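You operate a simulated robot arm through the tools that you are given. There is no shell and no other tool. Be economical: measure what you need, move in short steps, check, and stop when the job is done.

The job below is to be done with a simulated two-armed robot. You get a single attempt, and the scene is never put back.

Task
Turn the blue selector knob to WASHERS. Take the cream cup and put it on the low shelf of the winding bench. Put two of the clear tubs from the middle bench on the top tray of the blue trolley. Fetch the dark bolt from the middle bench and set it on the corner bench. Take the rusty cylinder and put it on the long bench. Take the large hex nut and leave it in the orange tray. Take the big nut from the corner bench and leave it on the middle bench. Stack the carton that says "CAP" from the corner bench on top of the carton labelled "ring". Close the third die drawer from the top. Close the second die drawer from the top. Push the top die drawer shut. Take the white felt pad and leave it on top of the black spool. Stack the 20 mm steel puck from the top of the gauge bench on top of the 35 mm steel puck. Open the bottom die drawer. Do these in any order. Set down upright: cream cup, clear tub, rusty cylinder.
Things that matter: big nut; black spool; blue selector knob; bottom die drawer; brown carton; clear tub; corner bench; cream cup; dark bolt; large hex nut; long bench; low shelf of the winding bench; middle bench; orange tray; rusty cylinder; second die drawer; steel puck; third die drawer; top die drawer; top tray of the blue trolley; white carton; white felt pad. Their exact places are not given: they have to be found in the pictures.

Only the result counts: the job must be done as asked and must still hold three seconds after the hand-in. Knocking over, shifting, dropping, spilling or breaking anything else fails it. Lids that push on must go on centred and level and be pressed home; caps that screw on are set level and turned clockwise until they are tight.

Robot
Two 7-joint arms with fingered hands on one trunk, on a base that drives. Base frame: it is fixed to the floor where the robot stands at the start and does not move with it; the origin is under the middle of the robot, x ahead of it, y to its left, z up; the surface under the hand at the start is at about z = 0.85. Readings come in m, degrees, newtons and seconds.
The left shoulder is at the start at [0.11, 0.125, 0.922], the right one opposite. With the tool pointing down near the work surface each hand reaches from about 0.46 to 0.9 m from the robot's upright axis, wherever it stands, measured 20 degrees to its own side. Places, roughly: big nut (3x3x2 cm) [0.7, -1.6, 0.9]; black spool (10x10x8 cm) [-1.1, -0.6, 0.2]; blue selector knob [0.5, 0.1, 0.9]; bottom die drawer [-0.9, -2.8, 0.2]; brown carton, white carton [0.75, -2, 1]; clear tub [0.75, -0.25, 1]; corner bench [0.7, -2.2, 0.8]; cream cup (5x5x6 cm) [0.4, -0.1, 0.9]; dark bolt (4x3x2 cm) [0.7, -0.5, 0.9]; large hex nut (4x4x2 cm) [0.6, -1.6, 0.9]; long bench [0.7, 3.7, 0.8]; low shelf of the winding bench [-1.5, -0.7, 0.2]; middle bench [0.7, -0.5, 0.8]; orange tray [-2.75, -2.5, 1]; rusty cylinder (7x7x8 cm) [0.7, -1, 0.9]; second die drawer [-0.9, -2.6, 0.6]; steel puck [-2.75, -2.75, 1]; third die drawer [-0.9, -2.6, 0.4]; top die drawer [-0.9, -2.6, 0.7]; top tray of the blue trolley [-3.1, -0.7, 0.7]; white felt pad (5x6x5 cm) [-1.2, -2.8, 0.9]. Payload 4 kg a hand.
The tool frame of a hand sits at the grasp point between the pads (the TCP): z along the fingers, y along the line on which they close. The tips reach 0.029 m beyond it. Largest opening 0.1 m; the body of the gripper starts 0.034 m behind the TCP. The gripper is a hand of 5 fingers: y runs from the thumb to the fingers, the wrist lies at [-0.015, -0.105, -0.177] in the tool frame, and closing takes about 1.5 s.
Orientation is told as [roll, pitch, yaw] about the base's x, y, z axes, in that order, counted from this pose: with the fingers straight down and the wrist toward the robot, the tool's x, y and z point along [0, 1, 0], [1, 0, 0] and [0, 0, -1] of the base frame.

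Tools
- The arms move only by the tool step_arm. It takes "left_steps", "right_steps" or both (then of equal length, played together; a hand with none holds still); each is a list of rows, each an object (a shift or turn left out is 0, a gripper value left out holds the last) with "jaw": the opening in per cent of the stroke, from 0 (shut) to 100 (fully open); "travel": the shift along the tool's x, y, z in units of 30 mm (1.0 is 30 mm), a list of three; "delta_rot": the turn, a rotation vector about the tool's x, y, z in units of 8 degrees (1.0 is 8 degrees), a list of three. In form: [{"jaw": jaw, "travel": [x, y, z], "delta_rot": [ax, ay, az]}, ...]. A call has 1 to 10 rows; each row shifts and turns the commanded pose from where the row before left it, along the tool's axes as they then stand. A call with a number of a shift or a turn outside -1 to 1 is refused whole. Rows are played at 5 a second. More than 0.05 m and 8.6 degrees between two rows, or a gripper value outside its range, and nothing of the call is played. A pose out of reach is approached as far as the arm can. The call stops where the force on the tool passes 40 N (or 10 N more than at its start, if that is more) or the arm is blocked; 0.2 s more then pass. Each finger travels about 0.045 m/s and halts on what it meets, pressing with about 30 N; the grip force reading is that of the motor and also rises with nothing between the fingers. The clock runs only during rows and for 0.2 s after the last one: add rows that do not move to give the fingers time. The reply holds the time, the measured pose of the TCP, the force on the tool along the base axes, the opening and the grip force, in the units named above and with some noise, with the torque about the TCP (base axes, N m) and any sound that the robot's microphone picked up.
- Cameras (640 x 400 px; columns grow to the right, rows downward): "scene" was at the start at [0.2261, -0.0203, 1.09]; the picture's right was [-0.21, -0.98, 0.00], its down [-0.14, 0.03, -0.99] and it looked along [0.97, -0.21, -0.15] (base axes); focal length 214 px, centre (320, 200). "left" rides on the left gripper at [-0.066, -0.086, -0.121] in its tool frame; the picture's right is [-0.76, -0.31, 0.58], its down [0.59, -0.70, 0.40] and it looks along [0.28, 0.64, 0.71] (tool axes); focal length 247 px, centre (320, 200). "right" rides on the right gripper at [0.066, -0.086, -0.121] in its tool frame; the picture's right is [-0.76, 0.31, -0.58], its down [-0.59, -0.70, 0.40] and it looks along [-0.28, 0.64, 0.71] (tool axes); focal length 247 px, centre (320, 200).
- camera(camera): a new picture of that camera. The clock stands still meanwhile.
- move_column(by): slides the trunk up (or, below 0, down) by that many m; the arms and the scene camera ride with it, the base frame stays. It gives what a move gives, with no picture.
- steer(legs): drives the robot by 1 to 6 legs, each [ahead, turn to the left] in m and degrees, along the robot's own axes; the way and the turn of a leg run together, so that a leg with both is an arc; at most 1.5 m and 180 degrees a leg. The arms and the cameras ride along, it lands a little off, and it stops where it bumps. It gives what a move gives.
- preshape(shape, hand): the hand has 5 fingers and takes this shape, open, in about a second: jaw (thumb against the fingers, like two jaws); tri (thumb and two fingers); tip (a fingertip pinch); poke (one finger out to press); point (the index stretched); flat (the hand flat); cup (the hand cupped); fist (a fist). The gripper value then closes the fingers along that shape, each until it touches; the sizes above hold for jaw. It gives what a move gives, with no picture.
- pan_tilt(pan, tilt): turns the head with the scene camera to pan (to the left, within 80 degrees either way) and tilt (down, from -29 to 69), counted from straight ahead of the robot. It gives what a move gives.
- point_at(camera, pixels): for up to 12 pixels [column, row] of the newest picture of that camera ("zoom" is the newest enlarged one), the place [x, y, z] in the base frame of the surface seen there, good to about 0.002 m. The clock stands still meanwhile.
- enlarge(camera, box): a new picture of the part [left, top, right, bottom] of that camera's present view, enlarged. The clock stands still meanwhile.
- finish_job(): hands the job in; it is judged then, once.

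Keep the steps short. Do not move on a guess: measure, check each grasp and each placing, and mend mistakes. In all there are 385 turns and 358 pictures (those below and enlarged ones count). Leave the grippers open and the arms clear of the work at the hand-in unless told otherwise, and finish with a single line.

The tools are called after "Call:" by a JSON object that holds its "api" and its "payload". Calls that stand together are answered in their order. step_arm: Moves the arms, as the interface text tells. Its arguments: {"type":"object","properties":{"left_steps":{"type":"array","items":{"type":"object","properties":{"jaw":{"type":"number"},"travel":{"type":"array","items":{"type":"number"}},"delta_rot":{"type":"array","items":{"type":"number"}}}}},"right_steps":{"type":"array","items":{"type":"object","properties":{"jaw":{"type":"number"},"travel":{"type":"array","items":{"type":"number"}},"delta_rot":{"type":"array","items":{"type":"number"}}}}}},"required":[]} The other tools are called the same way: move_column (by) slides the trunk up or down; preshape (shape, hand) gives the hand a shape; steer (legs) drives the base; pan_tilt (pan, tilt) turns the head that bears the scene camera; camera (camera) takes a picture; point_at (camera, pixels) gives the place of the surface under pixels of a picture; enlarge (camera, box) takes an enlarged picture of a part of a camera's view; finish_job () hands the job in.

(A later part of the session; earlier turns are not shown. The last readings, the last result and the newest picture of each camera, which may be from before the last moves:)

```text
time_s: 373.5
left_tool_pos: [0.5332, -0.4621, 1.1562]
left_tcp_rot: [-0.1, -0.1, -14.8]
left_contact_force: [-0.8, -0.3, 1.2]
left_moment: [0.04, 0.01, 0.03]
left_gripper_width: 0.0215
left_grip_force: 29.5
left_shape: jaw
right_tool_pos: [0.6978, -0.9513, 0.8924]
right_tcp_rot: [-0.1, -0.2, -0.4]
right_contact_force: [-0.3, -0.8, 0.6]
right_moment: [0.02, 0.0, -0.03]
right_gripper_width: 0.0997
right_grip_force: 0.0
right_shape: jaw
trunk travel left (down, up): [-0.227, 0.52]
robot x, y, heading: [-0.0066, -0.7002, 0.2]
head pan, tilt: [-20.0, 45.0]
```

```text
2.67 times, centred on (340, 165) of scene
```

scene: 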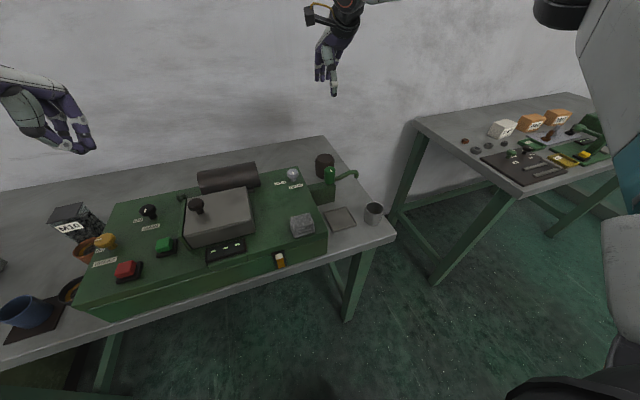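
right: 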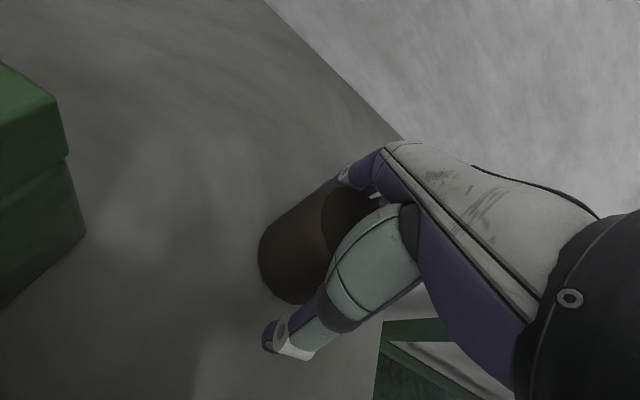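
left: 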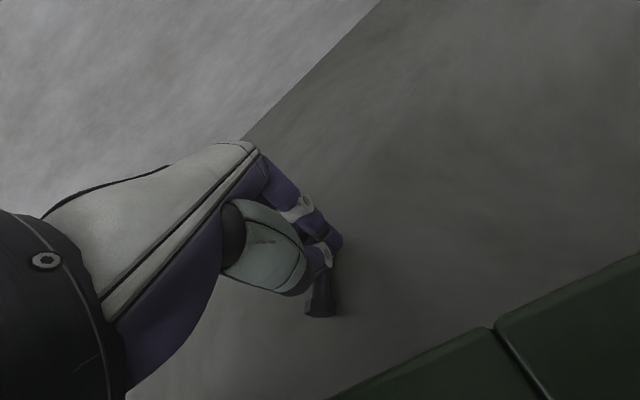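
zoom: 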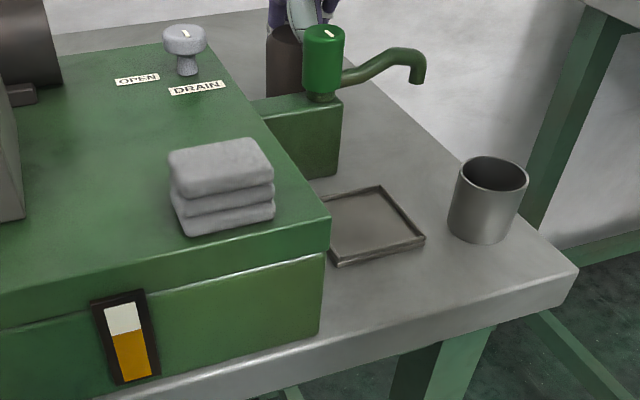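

Around the cylinder without contact. I close and lift a little.

Call:
{"api": "step_arm", "payload": {"right_steps": [{"jaw": 0}, {}, {}, {}, {}, {}]}}

Call:
{"api": "step_arm", "payload": {"right_steps": [{"travel": [0, 0, -0.5]}, {"travel": [0, 0, -1]}, {"travel": [0, 0, -1]}, {"travel": [0, 0, -1]}, {"travel": [0, 0, -1]}, {"travel": [0, 0, -1]}, {"travel": [0, 0, -1]}]}}

Call:
{"api": "camera", "payload": {"camera": "right"}}

```text
time_s: 374.9
left_tool_pos: [0.5342, -0.4617, 1.1568]
left_tcp_rot: [-0.1, -0.2, -14.8]
left_contact_force: [0.1, -0.2, -0.3]
left_moment: [0.04, -0.02, -0.01]
left_gripper_width: 0.0214
left_grip_force: 30.2
left_shape: jaw
right_tool_pos: [0.697, -0.9497, 0.8951]
right_tcp_rot: [-0.1, -0.3, -0.5]
right_contact_force: [-1.0, -0.5, 8.0]
right_moment: [-0.05, 0.45, 0.03]
right_gripper_width: 0.056
right_grip_force: 30.2
right_shape: jaw
trunk travel left (down, up): [-0.227, 0.52]
robot x, y, heading: [-0.0075, -0.7019, 0.2]
head pan, tilt: [-20.0, 45.0]
```

```text
time_s: 376.5
left_tool_pos: [0.5348, -0.4625, 1.1565]
left_tcp_rot: [-0.2, 0.0, -14.9]
left_contact_force: [0.3, 0.5, -0.4]
left_moment: [-0.01, -0.01, 0.01]
left_gripper_width: 0.0212
left_grip_force: 30.2
left_shape: jaw
right_tool_pos: [0.6958, -0.9506, 1.0869]
right_tcp_rot: [-0.1, 0.0, -0.4]
right_contact_force: [0.3, 0.5, -5.0]
right_moment: [0.0, -0.01, 0.01]
right_gripper_width: 0.0562
right_grip_force: 29.8
right_shape: jaw
trunk travel left (down, up): [-0.227, 0.52]
robot x, y, heading: [-0.0104, -0.6984, 0.4]
head pan, tilt: [-20.0, 45.0]
```

```text
212 pictures are left
```

right: 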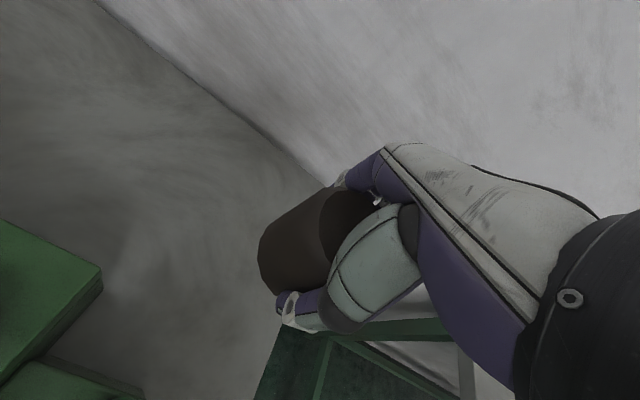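

The cylinder is held (bottom 45 mm below TCP). Next I go to the corner bench to set down the bolt.

Call:
{"api": "step_arm", "payload": {"right_steps": [{"travel": [0, -1, -1]}, {"travel": [0, -1, -1]}, {"travel": [0, -1, 0]}, {"travel": [0, -1, 0]}]}}

Call:
{"api": "steer", "payload": {"legs": [[-0.4, 0], [0, -90], [1.0, 0], [0, 90], [0.25, 0]]}}

Call:
{"api": "pan_tilt", "payload": {"pan": 0, "tilt": 35}}

Call:
{"api": "camera", "payload": {"camera": "scene"}}

```text
time_s: 377.5
left_tool_pos: [0.5343, -0.4611, 1.1563]
left_tcp_rot: [-0.1, -0.1, -14.8]
left_contact_force: [-0.5, 0.2, -0.5]
left_moment: [0.01, 0.0, 0.01]
left_gripper_width: 0.021
left_grip_force: 29.5
left_shape: jaw
right_tool_pos: [0.5776, -0.9499, 1.1477]
right_tcp_rot: [-0.1, -0.2, -0.4]
right_contact_force: [-0.4, 0.1, -4.6]
right_moment: [0.01, 0.02, 0.03]
right_gripper_width: 0.056
right_grip_force: 29.5
right_shape: jaw
trunk travel left (down, up): [-0.227, 0.52]
robot x, y, heading: [-0.0092, -0.6971, 0.4]
head pan, tilt: [-20.0, 45.0]
```

```text
time_s: 394.1
left_tool_pos: [0.3748, -1.4658, 1.157]
left_tcp_rot: [-0.1, -0.1, -14.3]
left_contact_force: [0.3, 0.0, 0.1]
left_moment: [-0.03, -0.02, 0.01]
left_gripper_width: 0.0212
left_grip_force: 30.4
left_shape: jaw
right_tool_pos: [0.4226, -1.9529, 1.1475]
right_tcp_rot: [-0.1, -0.2, 0.2]
right_contact_force: [1.0, 0.1, -4.7]
right_moment: [0.0, -0.01, -0.01]
right_gripper_width: 0.0561
right_grip_force: 29.7
right_shape: jaw
trunk travel left (down, up): [-0.227, 0.52]
robot x, y, heading: [-0.1668, -1.7054, 0.5]
head pan, tilt: [-20.0, 45.0]
```

```text
time_s: 394.9
left_tool_pos: [0.3759, -1.4643, 1.1578]
left_tcp_rot: [-0.2, 0.1, -14.4]
left_contact_force: [0.8, 0.2, 0.1]
left_moment: [-0.01, 0.0, 0.03]
left_gripper_width: 0.0209
left_grip_force: 30.2
left_shape: jaw
right_tool_pos: [0.4232, -1.9536, 1.1484]
right_tcp_rot: [-0.1, 0.0, 0.1]
right_contact_force: [1.0, 0.5, -5.8]
right_moment: [0.02, 0.0, 0.01]
right_gripper_width: 0.0558
right_grip_force: 30.3
right_shape: jaw
trunk travel left (down, up): [-0.227, 0.52]
robot x, y, heading: [-0.166, -1.7058, 0.7]
head pan, tilt: [0.0, 35.0]
```

```text
211 pictures are left
```

scene: 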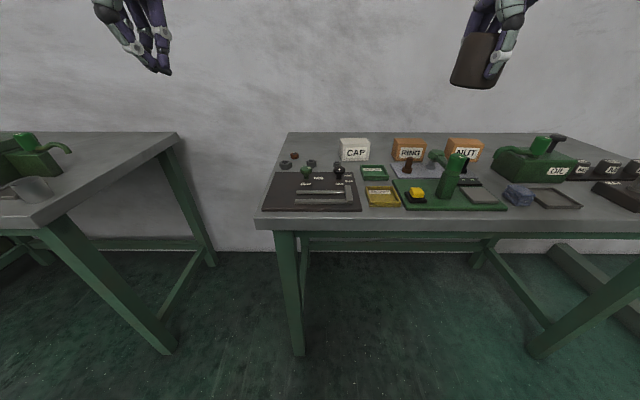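

Call:
{"api": "enlarge", "payload": {"camera": "scene", "box": [255, 120, 495, 220]}}

Call:
{"api": "point_at", "payload": {"camera": "scene", "pixels": [[286, 166], [295, 156], [311, 163], [355, 147], [355, 158], [410, 155], [410, 142], [465, 148], [320, 140], [300, 140], [385, 145], [262, 222]]}}

```text
2.67 times, centred on (375, 170) of scene
```

zoom: 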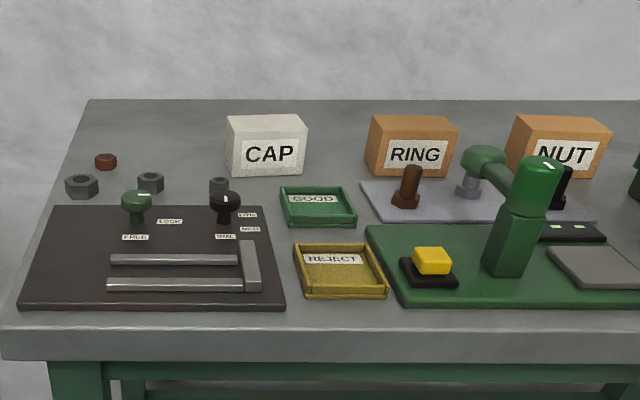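

```text
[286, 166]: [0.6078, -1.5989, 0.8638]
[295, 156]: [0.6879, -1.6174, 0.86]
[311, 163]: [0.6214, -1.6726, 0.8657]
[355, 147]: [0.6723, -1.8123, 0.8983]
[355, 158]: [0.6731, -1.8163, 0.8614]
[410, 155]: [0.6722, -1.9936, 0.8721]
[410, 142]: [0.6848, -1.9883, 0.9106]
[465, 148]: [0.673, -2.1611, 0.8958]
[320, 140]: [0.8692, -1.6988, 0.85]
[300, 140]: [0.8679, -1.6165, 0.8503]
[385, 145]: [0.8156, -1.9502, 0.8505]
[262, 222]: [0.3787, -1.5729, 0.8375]
```

Call:
{"api": "enlarge", "payload": {"camera": "scene", "box": [272, 145, 352, 180]}}

Call:
{"api": "point_at", "payload": {"camera": "zoom", "pixels": [[68, 165], [135, 165], [100, 150], [155, 92], [215, 92], [185, 80], [185, 105], [265, 150], [335, 150], [450, 165], [500, 165]]}}

```text
8.00 times, centred on (312, 162) of scene
```

zoom: 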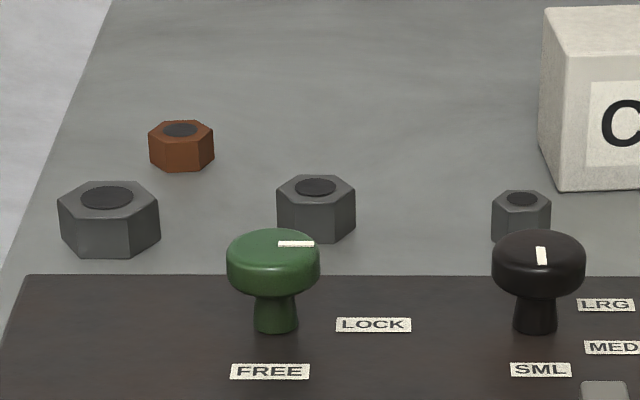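

```text
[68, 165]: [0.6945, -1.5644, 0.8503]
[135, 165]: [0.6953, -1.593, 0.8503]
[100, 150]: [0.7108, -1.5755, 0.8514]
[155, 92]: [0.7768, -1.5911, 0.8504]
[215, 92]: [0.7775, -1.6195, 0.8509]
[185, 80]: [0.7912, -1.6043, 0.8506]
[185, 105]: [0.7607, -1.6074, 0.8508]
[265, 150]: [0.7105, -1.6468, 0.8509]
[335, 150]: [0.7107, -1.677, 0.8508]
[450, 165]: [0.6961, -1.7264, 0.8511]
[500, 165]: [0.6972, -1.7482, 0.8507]
```

The rusty-coloured nut at (0.70, −1.617) matches "big nut", the largest grey one at (0.615, −1.60) "large hex nut". I move to y ≈ −1.95 to place the bolt on free surface at about (0.78, −1.70).

Call:
{"api": "steer", "payload": {"legs": [[0, -90], [0.22, 0], [0, 90], [0.17, 0]]}}

Call:
{"api": "pan_tilt", "payload": {"pan": 15, "tilt": 40}}

Call:
{"api": "camera", "payload": {"camera": "scene"}}

Call:
{"api": "camera", "payload": {"camera": "left"}}

```text
time_s: 405.6
left_tool_pos: [0.5472, -1.6814, 1.1557]
left_tcp_rot: [-0.1, 0.0, -13.5]
left_contact_force: [0.5, -0.4, -1.0]
left_moment: [0.0, 0.01, 0.01]
left_gripper_width: 0.0213
left_grip_force: 29.8
left_shape: jaw
right_tool_pos: [0.6016, -2.1689, 1.1458]
right_tcp_rot: [-0.2, -0.2, 0.9]
right_contact_force: [0.2, -0.4, -3.7]
right_moment: [0.03, 0.04, 0.0]
right_gripper_width: 0.0554
right_grip_force: 30.1
right_shape: jaw
trunk travel left (down, up): [-0.227, 0.52]
robot x, y, heading: [0.0099, -1.9296, 1.1]
head pan, tilt: [0.0, 35.0]
```

```text
time_s: 406.4
left_tool_pos: [0.5452, -1.6822, 1.157]
left_tcp_rot: [-0.1, 0.1, -13.5]
left_contact_force: [-0.8, -0.6, 0.7]
left_moment: [-0.03, 0.03, 0.02]
left_gripper_width: 0.0214
left_grip_force: 30.2
left_shape: jaw
right_tool_pos: [0.5993, -2.1689, 1.1465]
right_tcp_rot: [-0.1, -0.1, 0.9]
right_contact_force: [0.4, -1.4, -4.6]
right_moment: [0.04, 0.01, 0.01]
right_gripper_width: 0.0555
right_grip_force: 30.2
right_shape: jaw
trunk travel left (down, up): [-0.227, 0.52]
robot x, y, heading: [0.0075, -1.9318, 1.4]
head pan, tilt: [15.0, 40.0]
```

```text
208 pictures are left
```

scene: 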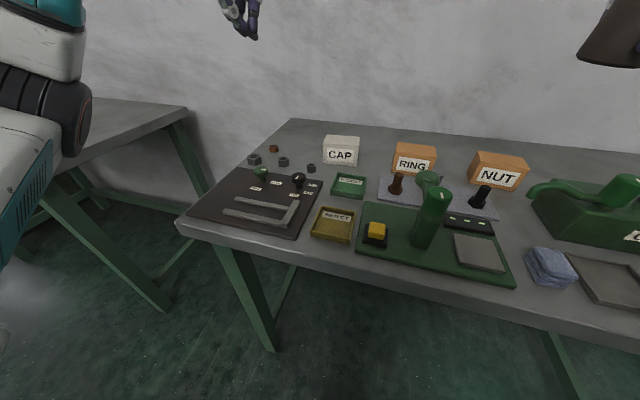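

```text
207 pictures are left
```

left: 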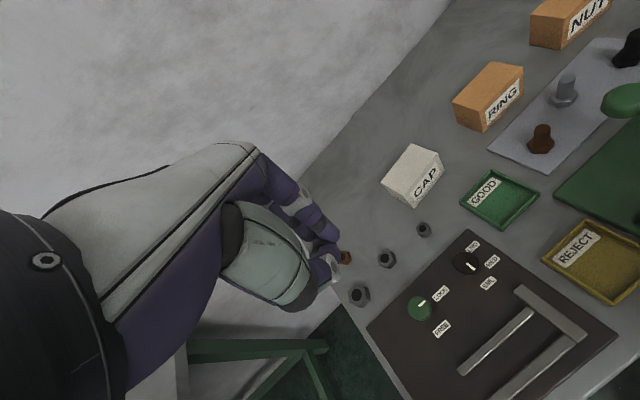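

Call:
{"api": "enlarge", "payload": {"camera": "left", "box": [330, 50, 540, 310]}}

```text
1.54 times, centred on (435, 180) of left
```

zoom: 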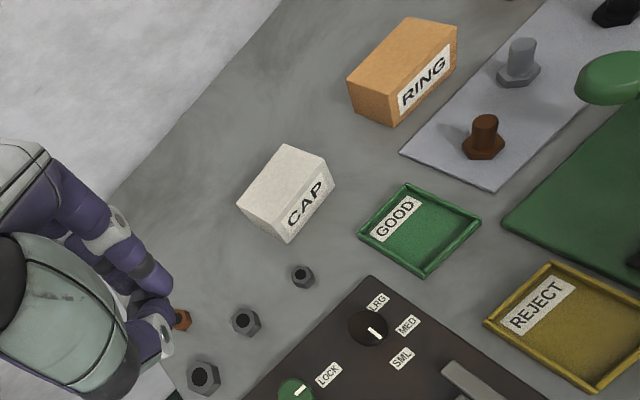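

Call:
{"api": "point_at", "payload": {"camera": "zoom", "pixels": [[286, 146], [326, 158], [281, 212], [241, 200], [283, 175], [411, 19], [455, 28], [392, 95], [349, 82], [402, 55], [204, 375], [246, 322]]}}

```text
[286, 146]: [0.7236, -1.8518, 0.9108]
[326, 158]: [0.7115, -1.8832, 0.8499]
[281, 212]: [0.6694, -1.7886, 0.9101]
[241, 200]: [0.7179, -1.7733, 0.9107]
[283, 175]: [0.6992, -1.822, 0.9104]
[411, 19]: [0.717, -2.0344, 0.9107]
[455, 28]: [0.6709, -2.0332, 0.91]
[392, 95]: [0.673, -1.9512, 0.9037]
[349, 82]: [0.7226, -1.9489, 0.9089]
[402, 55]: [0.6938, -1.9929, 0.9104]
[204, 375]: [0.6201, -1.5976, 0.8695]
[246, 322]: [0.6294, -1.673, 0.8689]
```

CAP: top 0.91, ~8×5 cm, centre (0.697, −1.820). RING: centre (0.6965, −1.992), aligned. First the bolt: I move to (0.745, −1.695) and lower.

Call:
{"api": "step_arm", "payload": {"left_steps": [{"travel": [0.2, 1, 0]}, {"travel": [0.2, 1, 0]}, {"travel": [0.2, 1, 0]}, {"travel": [0.2, 1, 0.5]}, {"travel": [0.2, 1, 1]}, {"travel": [0.12, 1, 1]}, {"travel": [0, 0.55, 1]}, {"travel": [0, 0, 1]}, {"travel": [0, 0, 1]}, {"travel": [0, 0, 1]}]}}

Call:
{"api": "enlarge", "payload": {"camera": "left", "box": [200, 120, 520, 340]}}

```text
time_s: 408.6
left_tool_pos: [0.7454, -1.6922, 0.9616]
left_tcp_rot: [0.0, 0.0, -13.5]
left_contact_force: [-0.1, -0.4, 0.8]
left_moment: [0.01, -0.01, -0.03]
left_gripper_width: 0.0208
left_grip_force: 30.2
left_shape: jaw
right_tool_pos: [0.5992, -2.1687, 1.1475]
right_tcp_rot: [0.0, -0.1, 0.8]
right_contact_force: [1.1, -1.0, -4.8]
right_moment: [0.0, 0.0, -0.01]
right_gripper_width: 0.0558
right_grip_force: 30.1
right_shape: jaw
trunk travel left (down, up): [-0.227, 0.52]
robot x, y, heading: [0.0074, -1.9348, 1.5]
head pan, tilt: [15.0, 40.0]
```

```text
1.82 times, centred on (360, 230) of left
```

zoom: 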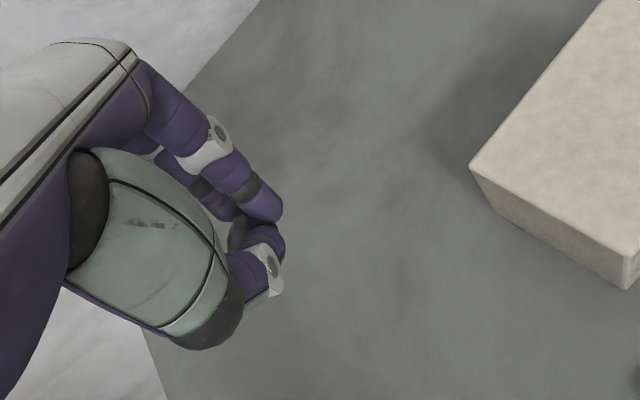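

Call:
{"api": "enlarge", "payload": {"camera": "left", "box": [290, 200, 354, 300]}}

Call:
{"api": "step_arm", "payload": {"left_steps": [{"travel": [0, 0, 1]}, {"travel": [0, 0, 0.8]}, {"travel": [0, 0, 0.4]}, {}]}}

```text
4.00 times, centred on (322, 250) of left
```

zoom: 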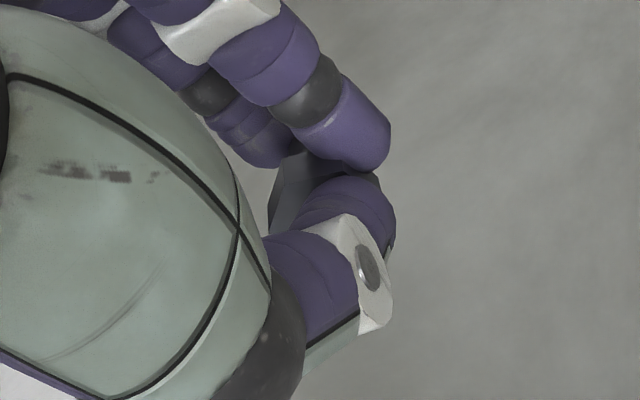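

```text
time_s: 409.6
left_tool_pos: [0.743, -1.6959, 0.9203]
left_tcp_rot: [0.6, -1.6, -13.4]
left_contact_force: [0.1, -0.4, 0.7]
left_moment: [0.02, 0.0, 0.01]
left_gripper_width: 0.0211
left_grip_force: 29.9
left_shape: jaw
right_tool_pos: [0.594, -2.1718, 1.1507]
right_tcp_rot: [0.1, -0.4, 0.9]
right_contact_force: [0.7, -0.7, -5.4]
right_moment: [-0.03, -0.06, 0.01]
right_gripper_width: 0.0556
right_grip_force: 30.4
right_shape: jaw
trunk travel left (down, up): [-0.227, 0.52]
robot x, y, heading: [0.009, -1.9323, 1.5]
head pan, tilt: [15.0, 40.0]
```

The body shifted: the left elbow must be touching something. I lift and look.

Call:
{"api": "step_arm", "payload": {"left_steps": [{"travel": [0, 0, -1]}, {"travel": [0, 0, -1]}, {}]}}

Call:
{"api": "pan_tilt", "payload": {"pan": 35, "tilt": 45}}

Call:
{"api": "camera", "payload": {"camera": "scene"}}

```text
time_s: 410.4
left_tool_pos: [0.7462, -1.6979, 0.9522]
left_tcp_rot: [-0.1, 0.0, -13.6]
left_contact_force: [0.0, 0.5, -0.7]
left_moment: [0.02, 0.04, 0.04]
left_gripper_width: 0.0209
left_grip_force: 29.3
left_shape: jaw
right_tool_pos: [0.601, -2.1686, 1.1461]
right_tcp_rot: [-0.2, -0.1, 0.8]
right_contact_force: [0.7, -0.4, -5.1]
right_moment: [0.04, 0.02, 0.03]
right_gripper_width: 0.0557
right_grip_force: 30.5
right_shape: jaw
trunk travel left (down, up): [-0.227, 0.52]
robot x, y, heading: [0.0061, -1.9333, 1.5]
head pan, tilt: [15.0, 40.0]
```

```text
time_s: 411.2
left_tool_pos: [0.7456, -1.6984, 0.9539]
left_tcp_rot: [-0.1, 0.1, -13.5]
left_contact_force: [-0.5, -0.1, -0.7]
left_moment: [0.01, 0.01, 0.01]
left_gripper_width: 0.021
left_grip_force: 29.7
left_shape: jaw
right_tool_pos: [0.6005, -2.1684, 1.1469]
right_tcp_rot: [-0.1, -0.1, 0.7]
right_contact_force: [-0.4, 0.2, -3.9]
right_moment: [0.01, -0.03, -0.03]
right_gripper_width: 0.0557
right_grip_force: 29.7
right_shape: jaw
trunk travel left (down, up): [-0.227, 0.52]
robot x, y, heading: [0.0094, -1.9325, 1.3]
head pan, tilt: [35.0, 45.0]
```

```text
203 pictures are left
```

scene: 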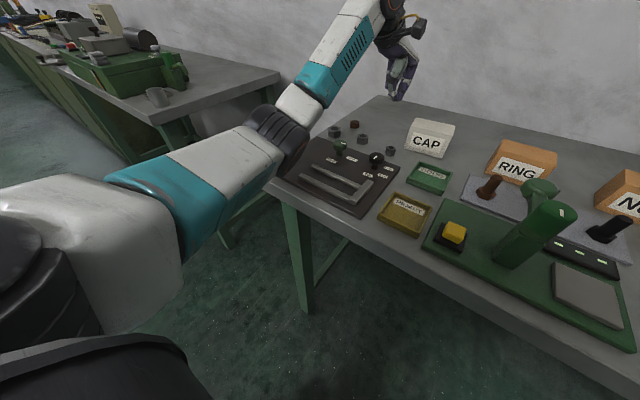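

The elbow is at the bench's front corner. I raise the trunk 0.17 and lower the hand by arm instead.

Call:
{"api": "move_column", "payload": {"by": 0.17}}

Call:
{"api": "step_arm", "payload": {"left_steps": [{"travel": [0, 0, 1]}, {"travel": [0, 0, 1]}, {"travel": [0, 0, 1]}, {"travel": [0, 0, 1]}, {"travel": [0, 0, 1]}, {"travel": [0, 0, 1]}, {"travel": [0, 0, 0.8]}, {}]}}

Call:
{"api": "camera", "payload": {"camera": "scene"}}

Call:
{"api": "camera", "payload": {"camera": "left"}}

```text
time_s: 413.1
left_tool_pos: [0.7443, -1.6937, 1.1245]
left_tcp_rot: [-0.1, 0.0, -13.5]
left_contact_force: [-1.0, 0.1, -0.4]
left_moment: [0.03, 0.02, 0.0]
left_gripper_width: 0.0208
left_grip_force: 30.4
left_shape: jaw
right_tool_pos: [0.6008, -2.1682, 1.3161]
right_tcp_rot: [0.0, -0.1, 0.9]
right_contact_force: [0.5, 0.6, -4.9]
right_moment: [0.04, -0.01, 0.0]
right_gripper_width: 0.0557
right_grip_force: 30.1
right_shape: jaw
trunk travel left (down, up): [-0.397, 0.35]
robot x, y, heading: [0.0078, -1.9292, 1.3]
head pan, tilt: [35.0, 45.0]
```

```text
time_s: 414.9
left_tool_pos: [0.7447, -1.6951, 0.9224]
left_tcp_rot: [-0.1, -0.2, -13.5]
left_contact_force: [0.2, -0.3, -0.3]
left_moment: [-0.05, 0.03, 0.02]
left_gripper_width: 0.0212
left_grip_force: 30.1
left_shape: jaw
right_tool_pos: [0.6006, -2.1684, 1.3174]
right_tcp_rot: [0.0, 0.0, 0.8]
right_contact_force: [0.2, 0.3, -5.4]
right_moment: [0.0, 0.03, -0.02]
right_gripper_width: 0.0558
right_grip_force: 30.2
right_shape: jaw
trunk travel left (down, up): [-0.397, 0.35]
robot x, y, heading: [0.0074, -1.9332, 1.3]
head pan, tilt: [35.0, 45.0]
```

```text
202 pictures are left
```

scene: 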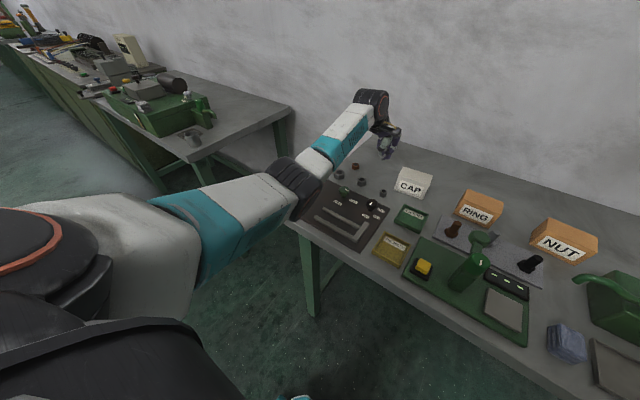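

```text
201 pictures are left
```

left: 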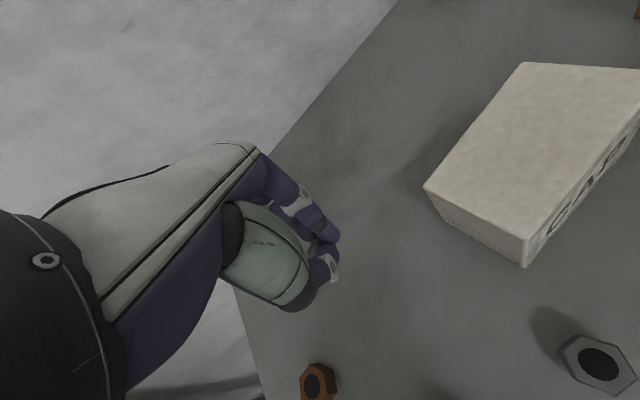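

The elbow is clear. I lower the bolt to the surface.

Call:
{"api": "step_arm", "payload": {"left_steps": [{"travel": [0, 0, 0.6]}, {"travel": [0, 0, 0.4]}, {"travel": [0, 0, 0.2]}, {}]}}

```text
time_s: 415.9
left_tool_pos: [0.7462, -1.6962, 0.8888]
left_tcp_rot: [0.0, -0.2, -13.5]
left_contact_force: [-0.1, 0.1, 9.1]
left_moment: [0.02, -0.2, -0.05]
left_gripper_width: 0.0214
left_grip_force: 30.2
left_shape: jaw
right_tool_pos: [0.5976, -2.1688, 1.3168]
right_tcp_rot: [-0.1, -0.2, 0.8]
right_contact_force: [-0.2, 0.5, -5.7]
right_moment: [-0.02, 0.0, 0.0]
right_gripper_width: 0.0556
right_grip_force: 30.1
right_shape: jaw
trunk travel left (down, up): [-0.397, 0.35]
robot x, y, heading: [0.0084, -1.9296, 1.4]
head pan, tilt: [35.0, 45.0]
```

Contact. I release and rise.

Call:
{"api": "step_arm", "payload": {"left_steps": [{"jaw": 60}, {}, {}, {}, {"travel": [0, 0, -1]}, {"travel": [0, 0, -1]}, {"travel": [0, 0, -1]}]}}

Call:
{"api": "camera", "payload": {"camera": "left"}}

```text
time_s: 417.5
left_tool_pos: [0.7445, -1.6959, 0.9749]
left_tcp_rot: [-0.1, -0.1, -13.5]
left_contact_force: [-0.7, 0.7, 0.5]
left_moment: [0.0, 0.0, 0.02]
left_gripper_width: 0.0596
left_grip_force: 0.0
left_shape: jaw
right_tool_pos: [0.5997, -2.1678, 1.3185]
right_tcp_rot: [-0.1, -0.1, 0.6]
right_contact_force: [0.1, -0.7, -5.6]
right_moment: [0.04, -0.02, 0.0]
right_gripper_width: 0.0557
right_grip_force: 30.2
right_shape: jaw
trunk travel left (down, up): [-0.397, 0.35]
robot x, y, heading: [0.0079, -1.9315, 1.0]
head pan, tilt: [35.0, 45.0]
```

```text
200 pictures are left
```

left: 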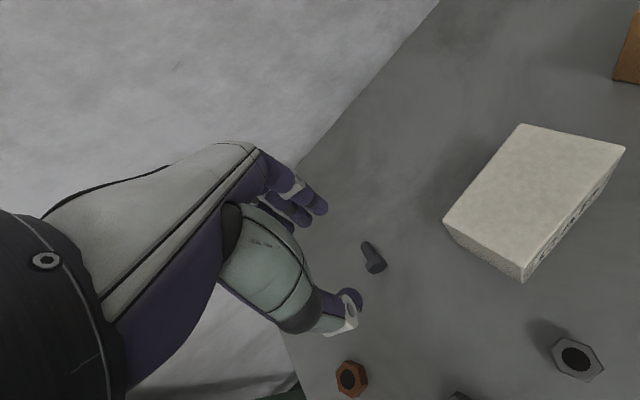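

The bolt lies on the corner bench. Next the cartons: I raise the hand and move the base to y ≈ −2.15.

Call:
{"api": "step_arm", "payload": {"left_steps": [{"travel": [0, 0, -1]}, {"travel": [0, 0, -1]}, {"travel": [0, 0, -1]}, {"travel": [0, -1, -1]}, {"travel": [0, -1, -1]}, {"travel": [0, -1, -1]}, {"travel": [0, -1, -1]}, {"travel": [0, -1, 0], "delta_rot": [0, 0, -1]}, {"travel": [0, 0, 0], "delta_rot": [0, 0, -0.8]}]}}

Call:
{"api": "steer", "payload": {"legs": [[-0.3, 0], [0, -91], [0.22, 0], [0, 90], [0.3, 0]]}}

Call:
{"api": "pan_tilt", "payload": {"pan": 20, "tilt": 45}}

Call:
{"api": "camera", "payload": {"camera": "scene"}}

```text
time_s: 419.5
left_tool_pos: [0.599, -1.66, 1.1849]
left_tcp_rot: [0.0, 0.0, 0.9]
left_contact_force: [1.0, 0.9, -0.2]
left_moment: [0.01, 0.0, 0.02]
left_gripper_width: 0.0598
left_grip_force: 0.0
left_shape: jaw
right_tool_pos: [0.5992, -2.1691, 1.3155]
right_tcp_rot: [-0.2, -0.1, 0.9]
right_contact_force: [0.3, 0.5, -5.8]
right_moment: [0.01, 0.0, 0.01]
right_gripper_width: 0.0559
right_grip_force: 30.4
right_shape: jaw
trunk travel left (down, up): [-0.397, 0.35]
robot x, y, heading: [0.0071, -1.9299, 1.5]
head pan, tilt: [35.0, 45.0]
```

```text
time_s: 432.4
left_tool_pos: [0.5955, -1.8815, 1.185]
left_tcp_rot: [-0.1, -0.1, 1.1]
left_contact_force: [0.6, 0.0, 0.7]
left_moment: [-0.04, 0.04, 0.03]
left_gripper_width: 0.0597
left_grip_force: 0.0
left_shape: jaw
right_tool_pos: [0.5975, -2.3904, 1.3165]
right_tcp_rot: [-0.1, -0.1, 1.2]
right_contact_force: [-0.1, 0.4, -4.4]
right_moment: [0.0, 0.01, 0.01]
right_gripper_width: 0.0554
right_grip_force: 29.6
right_shape: jaw
trunk travel left (down, up): [-0.397, 0.35]
robot x, y, heading: [0.003, -2.1581, 1.6]
head pan, tilt: [35.0, 45.0]
```

```text
time_s: 433.2
left_tool_pos: [0.5946, -1.8813, 1.185]
left_tcp_rot: [-0.1, 0.0, 1.1]
left_contact_force: [-0.7, -0.8, 0.1]
left_moment: [0.0, 0.0, 0.0]
left_gripper_width: 0.0599
left_grip_force: 0.1
left_shape: jaw
right_tool_pos: [0.5978, -2.39, 1.3175]
right_tcp_rot: [-0.1, -0.1, 1.0]
right_contact_force: [1.1, 0.3, -4.7]
right_moment: [0.02, 0.01, -0.01]
right_gripper_width: 0.0552
right_grip_force: 30.1
right_shape: jaw
trunk travel left (down, up): [-0.397, 0.35]
robot x, y, heading: [0.0056, -2.1563, 1.7]
head pan, tilt: [20.0, 45.0]
```

```text
199 pictures are left
```

scene: 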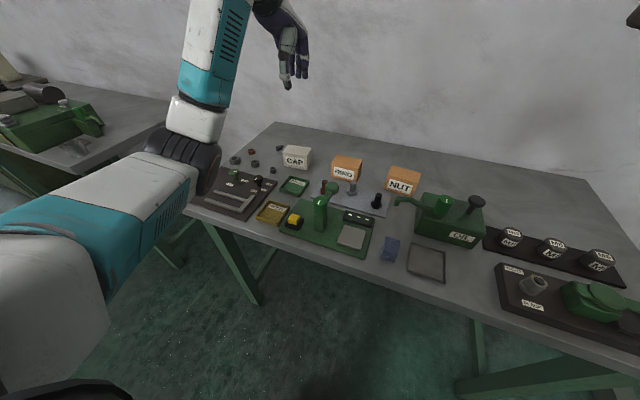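

Call:
{"api": "enlarge", "payload": {"camera": "scene", "box": [265, 130, 385, 200]}}

Call:
{"api": "camera", "payload": {"camera": "left"}}

```text
5.33 times, centred on (325, 165) of scene
```

zoom: 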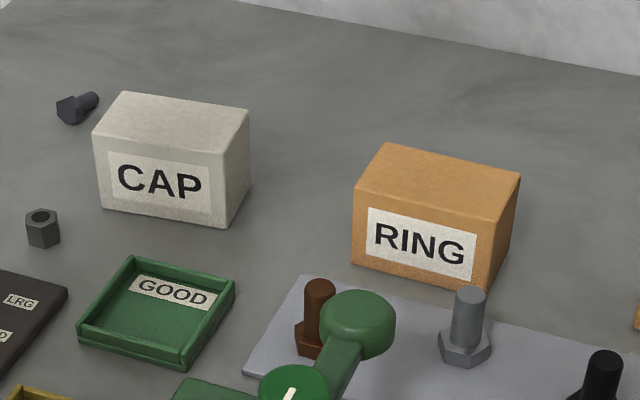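

```text
197 pictures are left
```

left: 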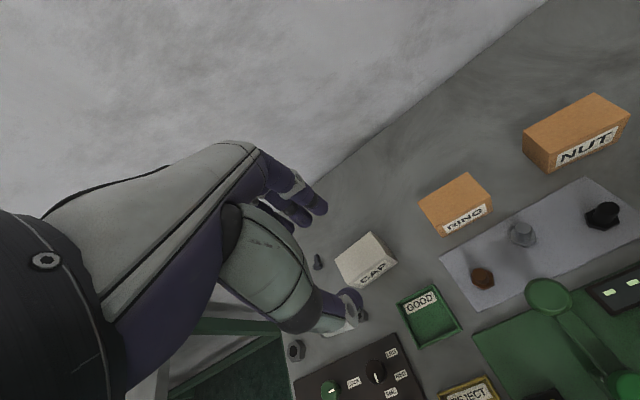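

Call:
{"api": "point_at", "payload": {"camera": "zoom", "pixels": [[122, 93], [246, 108], [228, 152], [97, 132], [172, 120], [388, 145], [517, 176], [490, 228], [357, 187], [438, 185]]}}

```text
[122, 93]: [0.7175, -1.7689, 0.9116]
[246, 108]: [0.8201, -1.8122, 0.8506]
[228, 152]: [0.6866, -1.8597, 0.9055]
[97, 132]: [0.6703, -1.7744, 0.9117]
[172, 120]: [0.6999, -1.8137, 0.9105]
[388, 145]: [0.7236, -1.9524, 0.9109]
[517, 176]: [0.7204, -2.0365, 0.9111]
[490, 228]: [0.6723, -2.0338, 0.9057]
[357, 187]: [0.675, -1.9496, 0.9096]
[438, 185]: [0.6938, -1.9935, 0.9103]
```

CAP: centre (0.697, −1.813), yaw +5°. RING: centre (0.698, −1.993), yaw −2.5°. I move the left hand over CAP.

Call:
{"api": "step_arm", "payload": {"left_steps": [{"travel": [0.76, 1, 0], "jaw": 80}, {"travel": [0.76, 1, 0]}, {"travel": [0.76, 1, 0]}, {"travel": [0, 0.41, 0], "delta_rot": [0, 0, -0.5]}, {"travel": [0, 0, 1]}, {"travel": [0, 0, 1]}, {"travel": [0, 0, 1]}, {"travel": [0, 0, 1]}, {"travel": [0, 0, 1]}, {"travel": [0, 0, 1]}]}}

Call:
{"api": "camera", "payload": {"camera": "left"}}

Call:
{"api": "camera", "payload": {"camera": "scene"}}

```text
time_s: 435.4
left_tool_pos: [0.6983, -1.811, 1.0027]
left_tcp_rot: [-0.2, -0.1, 5.1]
left_contact_force: [0.0, -0.1, 0.1]
left_moment: [0.0, -0.03, -0.04]
left_gripper_width: 0.0796
left_grip_force: 0.1
left_shape: jaw
right_tool_pos: [0.5978, -2.3901, 1.3183]
right_tcp_rot: [0.0, -0.1, 1.1]
right_contact_force: [1.4, 0.5, -5.0]
right_moment: [-0.01, 0.01, 0.02]
right_gripper_width: 0.0552
right_grip_force: 29.4
right_shape: jaw
trunk travel left (down, up): [-0.397, 0.35]
robot x, y, heading: [0.0047, -2.1558, 1.6]
head pan, tilt: [20.0, 45.0]
```

```text
196 pictures are left
```

left: 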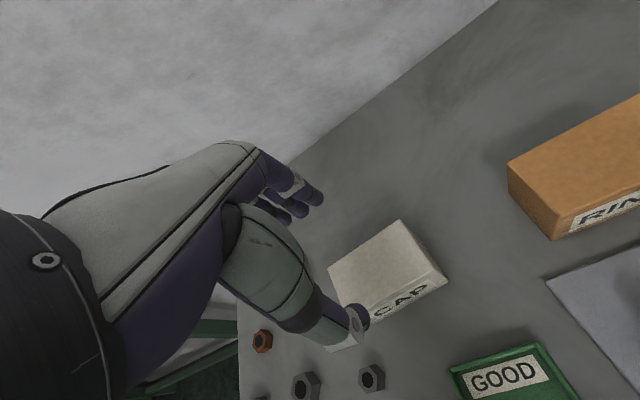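

```text
195 pictures are left
```

scene: 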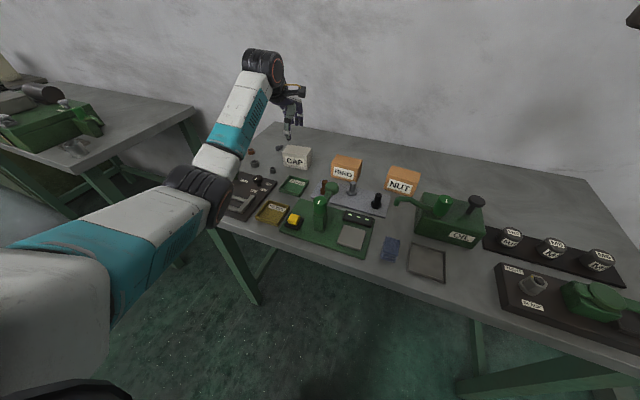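

Call:
{"api": "point_at", "payload": {"camera": "scene", "pixels": [[205, 195], [215, 215], [225, 165]]}}

Call:
{"api": "step_arm", "payload": {"left_steps": [{"travel": [-0.07, 0, 1]}, {"travel": [0, 0, 1]}, {"travel": [0, 0, 1]}, {"travel": [0, 0, 0.9]}, {}]}}

Call:
{"api": "camera", "payload": {"camera": "left"}}

```text
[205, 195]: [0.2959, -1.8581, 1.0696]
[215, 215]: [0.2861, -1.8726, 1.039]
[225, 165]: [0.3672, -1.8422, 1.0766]
```

```text
time_s: 436.6
left_tool_pos: [0.6949, -1.8132, 0.8885]
left_tcp_rot: [-0.1, -0.1, 5.1]
left_contact_force: [0.3, -0.2, 0.5]
left_moment: [0.03, -0.03, 0.01]
left_gripper_width: 0.0801
left_grip_force: 0.1
left_shape: jaw
right_tool_pos: [0.5966, -2.39, 1.3169]
right_tcp_rot: [-0.1, -0.1, 1.1]
right_contact_force: [-0.6, -0.4, -4.5]
right_moment: [0.03, 0.0, 0.01]
right_gripper_width: 0.0554
right_grip_force: 29.7
right_shape: jaw
trunk travel left (down, up): [-0.397, 0.35]
robot x, y, heading: [0.0056, -2.1553, 1.6]
head pan, tilt: [20.0, 45.0]
```

```text
194 pictures are left
```

left: 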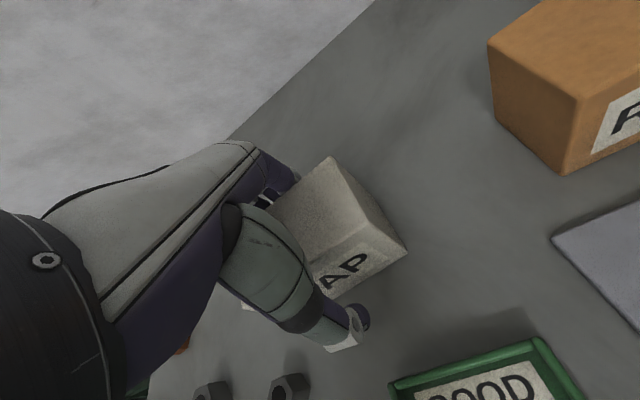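

Good. I close and lift.

Call:
{"api": "step_arm", "payload": {"left_steps": [{"jaw": 0}, {}, {}, {}, {}, {}]}}

Call:
{"api": "step_arm", "payload": {"left_steps": [{"travel": [0, 0, -0.5]}, {"travel": [0, 0, -1]}, {"travel": [0, 0, -1]}, {"travel": [0, 0, -1]}, {}]}}

Call:
{"api": "camera", "payload": {"camera": "left"}}

```text
time_s: 438.0
left_tool_pos: [0.6959, -1.8142, 0.8888]
left_tcp_rot: [0.0, -0.1, 5.1]
left_contact_force: [-0.4, 0.5, 4.2]
left_moment: [0.06, 0.2, -0.12]
left_gripper_width: 0.0518
left_grip_force: 30.2
left_shape: jaw
right_tool_pos: [0.5966, -2.3916, 1.318]
right_tcp_rot: [-0.1, -0.3, 1.1]
right_contact_force: [-0.5, -0.6, -4.5]
right_moment: [0.03, 0.02, -0.03]
right_gripper_width: 0.0554
right_grip_force: 30.3
right_shape: jaw
trunk travel left (down, up): [-0.397, 0.35]
robot x, y, heading: [0.0022, -2.1542, 1.6]
head pan, tilt: [20.0, 45.0]
```

```text
time_s: 439.2
left_tool_pos: [0.697, -1.8136, 0.9939]
left_tcp_rot: [-0.1, 0.1, 5.1]
left_contact_force: [0.0, -0.3, -3.3]
left_moment: [0.02, -0.01, 0.01]
left_gripper_width: 0.0505
left_grip_force: 29.9
left_shape: jaw
right_tool_pos: [0.5964, -2.3908, 1.3167]
right_tcp_rot: [0.0, -0.1, 1.1]
right_contact_force: [1.0, -0.4, -4.4]
right_moment: [0.01, -0.01, 0.02]
right_gripper_width: 0.055
right_grip_force: 30.2
right_shape: jaw
trunk travel left (down, up): [-0.397, 0.35]
robot x, y, heading: [0.0059, -2.1566, 1.5]
head pan, tilt: [20.0, 45.0]
```

```text
193 pictures are left
```

left: 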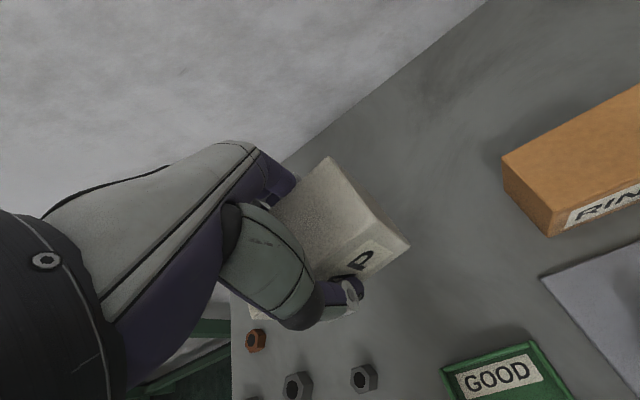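

CAP is held. I carry it over RING and align the yaw.

Call:
{"api": "step_arm", "payload": {"left_steps": [{"travel": [-1, -0.1, 0]}, {"travel": [-1, -0.1, 0]}, {"travel": [-1, -0.1, 0]}, {"travel": [-1, -0.1, 0]}, {"travel": [-1, -0.1, 0]}, {"travel": [-0.96, 0, 0]}, {"delta_rot": [0, 0, 0.95]}, {}]}}

Call:
{"api": "camera", "payload": {"camera": "left"}}

Call:
{"api": "enlarge", "payload": {"camera": "scene", "box": [265, 90, 425, 210]}}

```text
time_s: 441.0
left_tool_pos: [0.6983, -1.992, 0.993]
left_tcp_rot: [0.0, -0.1, -2.5]
left_contact_force: [0.3, -0.6, -3.1]
left_moment: [-0.02, -0.02, -0.01]
left_gripper_width: 0.0507
left_grip_force: 29.8
left_shape: jaw
right_tool_pos: [0.5976, -2.392, 1.3165]
right_tcp_rot: [0.0, -0.1, 1.0]
right_contact_force: [-0.1, -0.6, -5.5]
right_moment: [0.0, -0.02, 0.03]
right_gripper_width: 0.0552
right_grip_force: 29.6
right_shape: jaw
trunk travel left (down, up): [-0.397, 0.35]
robot x, y, heading: [0.0027, -2.1549, 1.6]
head pan, tilt: [20.0, 45.0]
```

```text
192 pictures are left
```

left: 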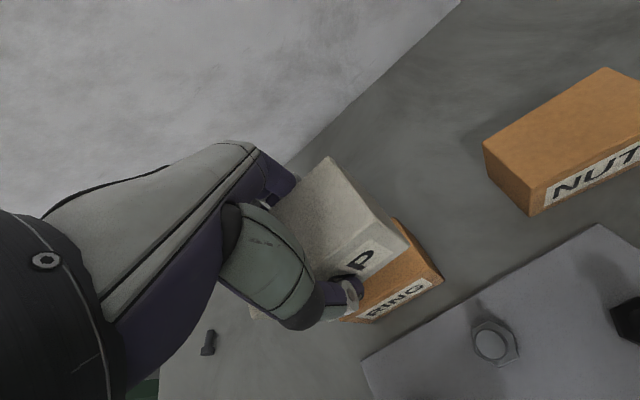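

```text
3.33 times, centred on (345, 150) of scene
```

zoom: 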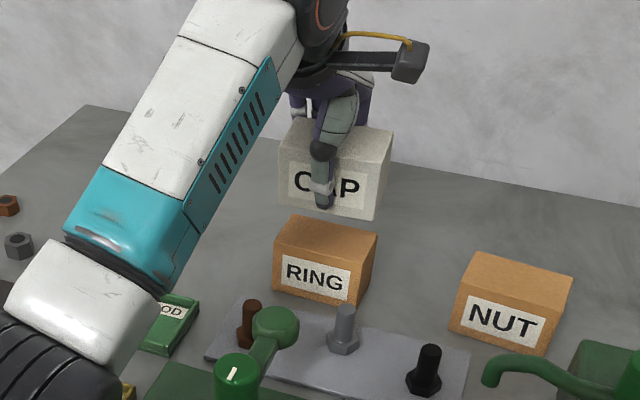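

Well aligned. I lower to contact.

Call:
{"api": "step_arm", "payload": {"left_steps": [{"travel": [0, 0, 0.8]}, {"travel": [0, 0, 0.4]}, {"travel": [0, 0, 0.15]}, {}]}}

```text
time_s: 442.0
left_tool_pos: [0.6966, -1.9926, 0.9534]
left_tcp_rot: [-0.1, 0.1, -2.5]
left_contact_force: [0.0, 1.1, -3.3]
left_moment: [-0.03, -0.02, 0.01]
left_gripper_width: 0.0507
left_grip_force: 30.1
left_shape: jaw
right_tool_pos: [0.5962, -2.3912, 1.3167]
right_tcp_rot: [0.0, -0.1, 1.1]
right_contact_force: [-0.1, -0.3, -5.3]
right_moment: [0.04, -0.03, 0.01]
right_gripper_width: 0.0552
right_grip_force: 29.8
right_shape: jaw
trunk travel left (down, up): [-0.397, 0.35]
robot x, y, heading: [0.0026, -2.1561, 1.7]
head pan, tilt: [20.0, 45.0]
```

Call:
{"api": "step_arm", "payload": {"left_steps": [{"travel": [0, 0, 0.12]}, {"travel": [0, 0, 0.08]}, {}]}}

Call:
{"api": "enlarge", "payload": {"camera": "scene", "box": [285, 100, 405, 200]}}

```text
time_s: 442.8
left_tool_pos: [0.6967, -1.9933, 0.9494]
left_tcp_rot: [-0.1, -0.3, -2.5]
left_contact_force: [1.1, 1.3, 10.2]
left_moment: [0.13, 0.34, -0.03]
left_gripper_width: 0.0506
left_grip_force: 29.7
left_shape: jaw
right_tool_pos: [0.5959, -2.3913, 1.3173]
right_tcp_rot: [-0.1, -0.1, 1.1]
right_contact_force: [0.0, -0.3, -4.4]
right_moment: [-0.01, 0.03, 0.01]
right_gripper_width: 0.0556
right_grip_force: 30.6
right_shape: jaw
trunk travel left (down, up): [-0.397, 0.35]
robot x, y, heading: [0.0046, -2.1576, 1.5]
head pan, tilt: [20.0, 45.0]
```

```text
4.00 times, centred on (345, 150) of scene
```

zoom: 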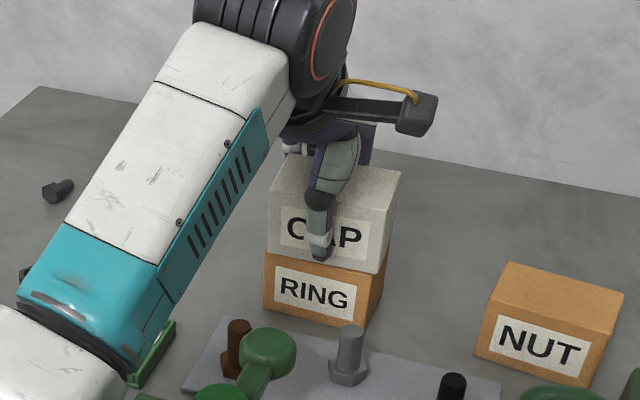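

CAP rests on RING. I release and rise.

Call:
{"api": "step_arm", "payload": {"left_steps": [{"jaw": 75}, {}, {}, {}, {"travel": [0, 0, -0.5]}, {"travel": [0, 0, -1]}, {"travel": [0, 0, -1]}, {"travel": [0, 0, -1]}, {"travel": [0, 0, -1]}, {"travel": [0, 0, -1]}]}}

Call:
{"api": "step_arm", "payload": {"left_steps": [{"travel": [0.5, -0.3, -1]}, {"travel": [1, -0.3, -1]}, {"travel": [1, -0.3, 0]}, {"travel": [1, -0.3, 0]}, {"travel": [1, -0.3, 0]}]}}

Call:
{"api": "enlarge", "payload": {"camera": "scene", "box": [235, 120, 415, 220]}}

```text
time_s: 445.0
left_tool_pos: [0.697, -1.9921, 1.1123]
left_tcp_rot: [-0.1, 0.1, -2.5]
left_contact_force: [0.3, -0.7, -1.0]
left_moment: [0.02, 0.0, 0.01]
left_gripper_width: 0.0746
left_grip_force: 0.1
left_shape: jaw
right_tool_pos: [0.5969, -2.3913, 1.3176]
right_tcp_rot: [-0.2, -0.2, 1.2]
right_contact_force: [-0.3, 0.8, -5.4]
right_moment: [0.02, 0.06, -0.01]
right_gripper_width: 0.0552
right_grip_force: 29.5
right_shape: jaw
trunk travel left (down, up): [-0.397, 0.35]
robot x, y, heading: [0.0037, -2.1561, 1.5]
head pan, tilt: [20.0, 45.0]
```

```text
time_s: 446.2
left_tool_pos: [0.6567, -1.8562, 1.1727]
left_tcp_rot: [-0.1, 0.1, -2.5]
left_contact_force: [-0.2, 0.1, 0.1]
left_moment: [0.02, 0.0, 0.03]
left_gripper_width: 0.0746
left_grip_force: 0.1
left_shape: jaw
right_tool_pos: [0.597, -2.3899, 1.3171]
right_tcp_rot: [-0.1, -0.2, 1.0]
right_contact_force: [0.0, 1.2, -5.4]
right_moment: [0.0, -0.01, -0.02]
right_gripper_width: 0.0553
right_grip_force: 30.1
right_shape: jaw
trunk travel left (down, up): [-0.397, 0.35]
robot x, y, heading: [0.004, -2.1556, 1.6]
head pan, tilt: [20.0, 45.0]
```

```text
3.56 times, centred on (325, 170) of scene
```

zoom: 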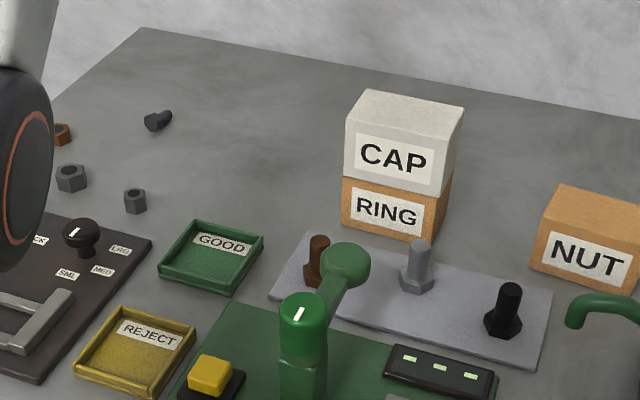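

Stacked. Now the big nut: I move the base to y ≈ −1.88.

Call:
{"api": "steer", "payload": {"legs": [[-0.3, 0], [0, 89], [0.27, 0], [0, -90], [0.3, 0]]}}

Call:
{"api": "camera", "payload": {"camera": "left"}}

```text
time_s: 450.2
left_tool_pos: [0.093, -1.5411, 1.1702]
left_tcp_rot: [-0.5, 0.2, 31.1]
left_contact_force: [1.5, 0.9, -1.9]
left_moment: [-0.13, 0.05, -0.04]
left_gripper_width: 0.0748
left_grip_force: 0.1
left_shape: jaw
right_tool_pos: [0.3456, -2.0235, 1.3136]
right_tcp_rot: [-1.8, 0.7, 33.7]
right_contact_force: [0.3, 3.9, -5.0]
right_moment: [-0.18, 0.01, 0.0]
right_gripper_width: 0.0545
right_grip_force: 29.6
right_shape: jaw
trunk travel left (down, up): [-0.397, 0.35]
robot x, y, heading: [-0.282, -2.1584, 26.2]
head pan, tilt: [20.0, 45.0]
stopped in leg 2: the robot was blocked; the commanded pose is now the measured one
```

```text
188 pictures are left
```

left: 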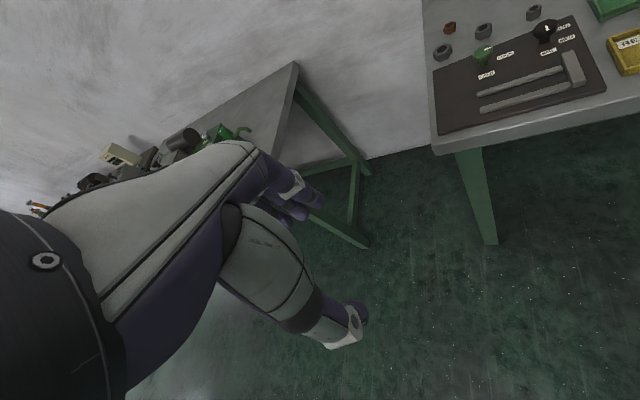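

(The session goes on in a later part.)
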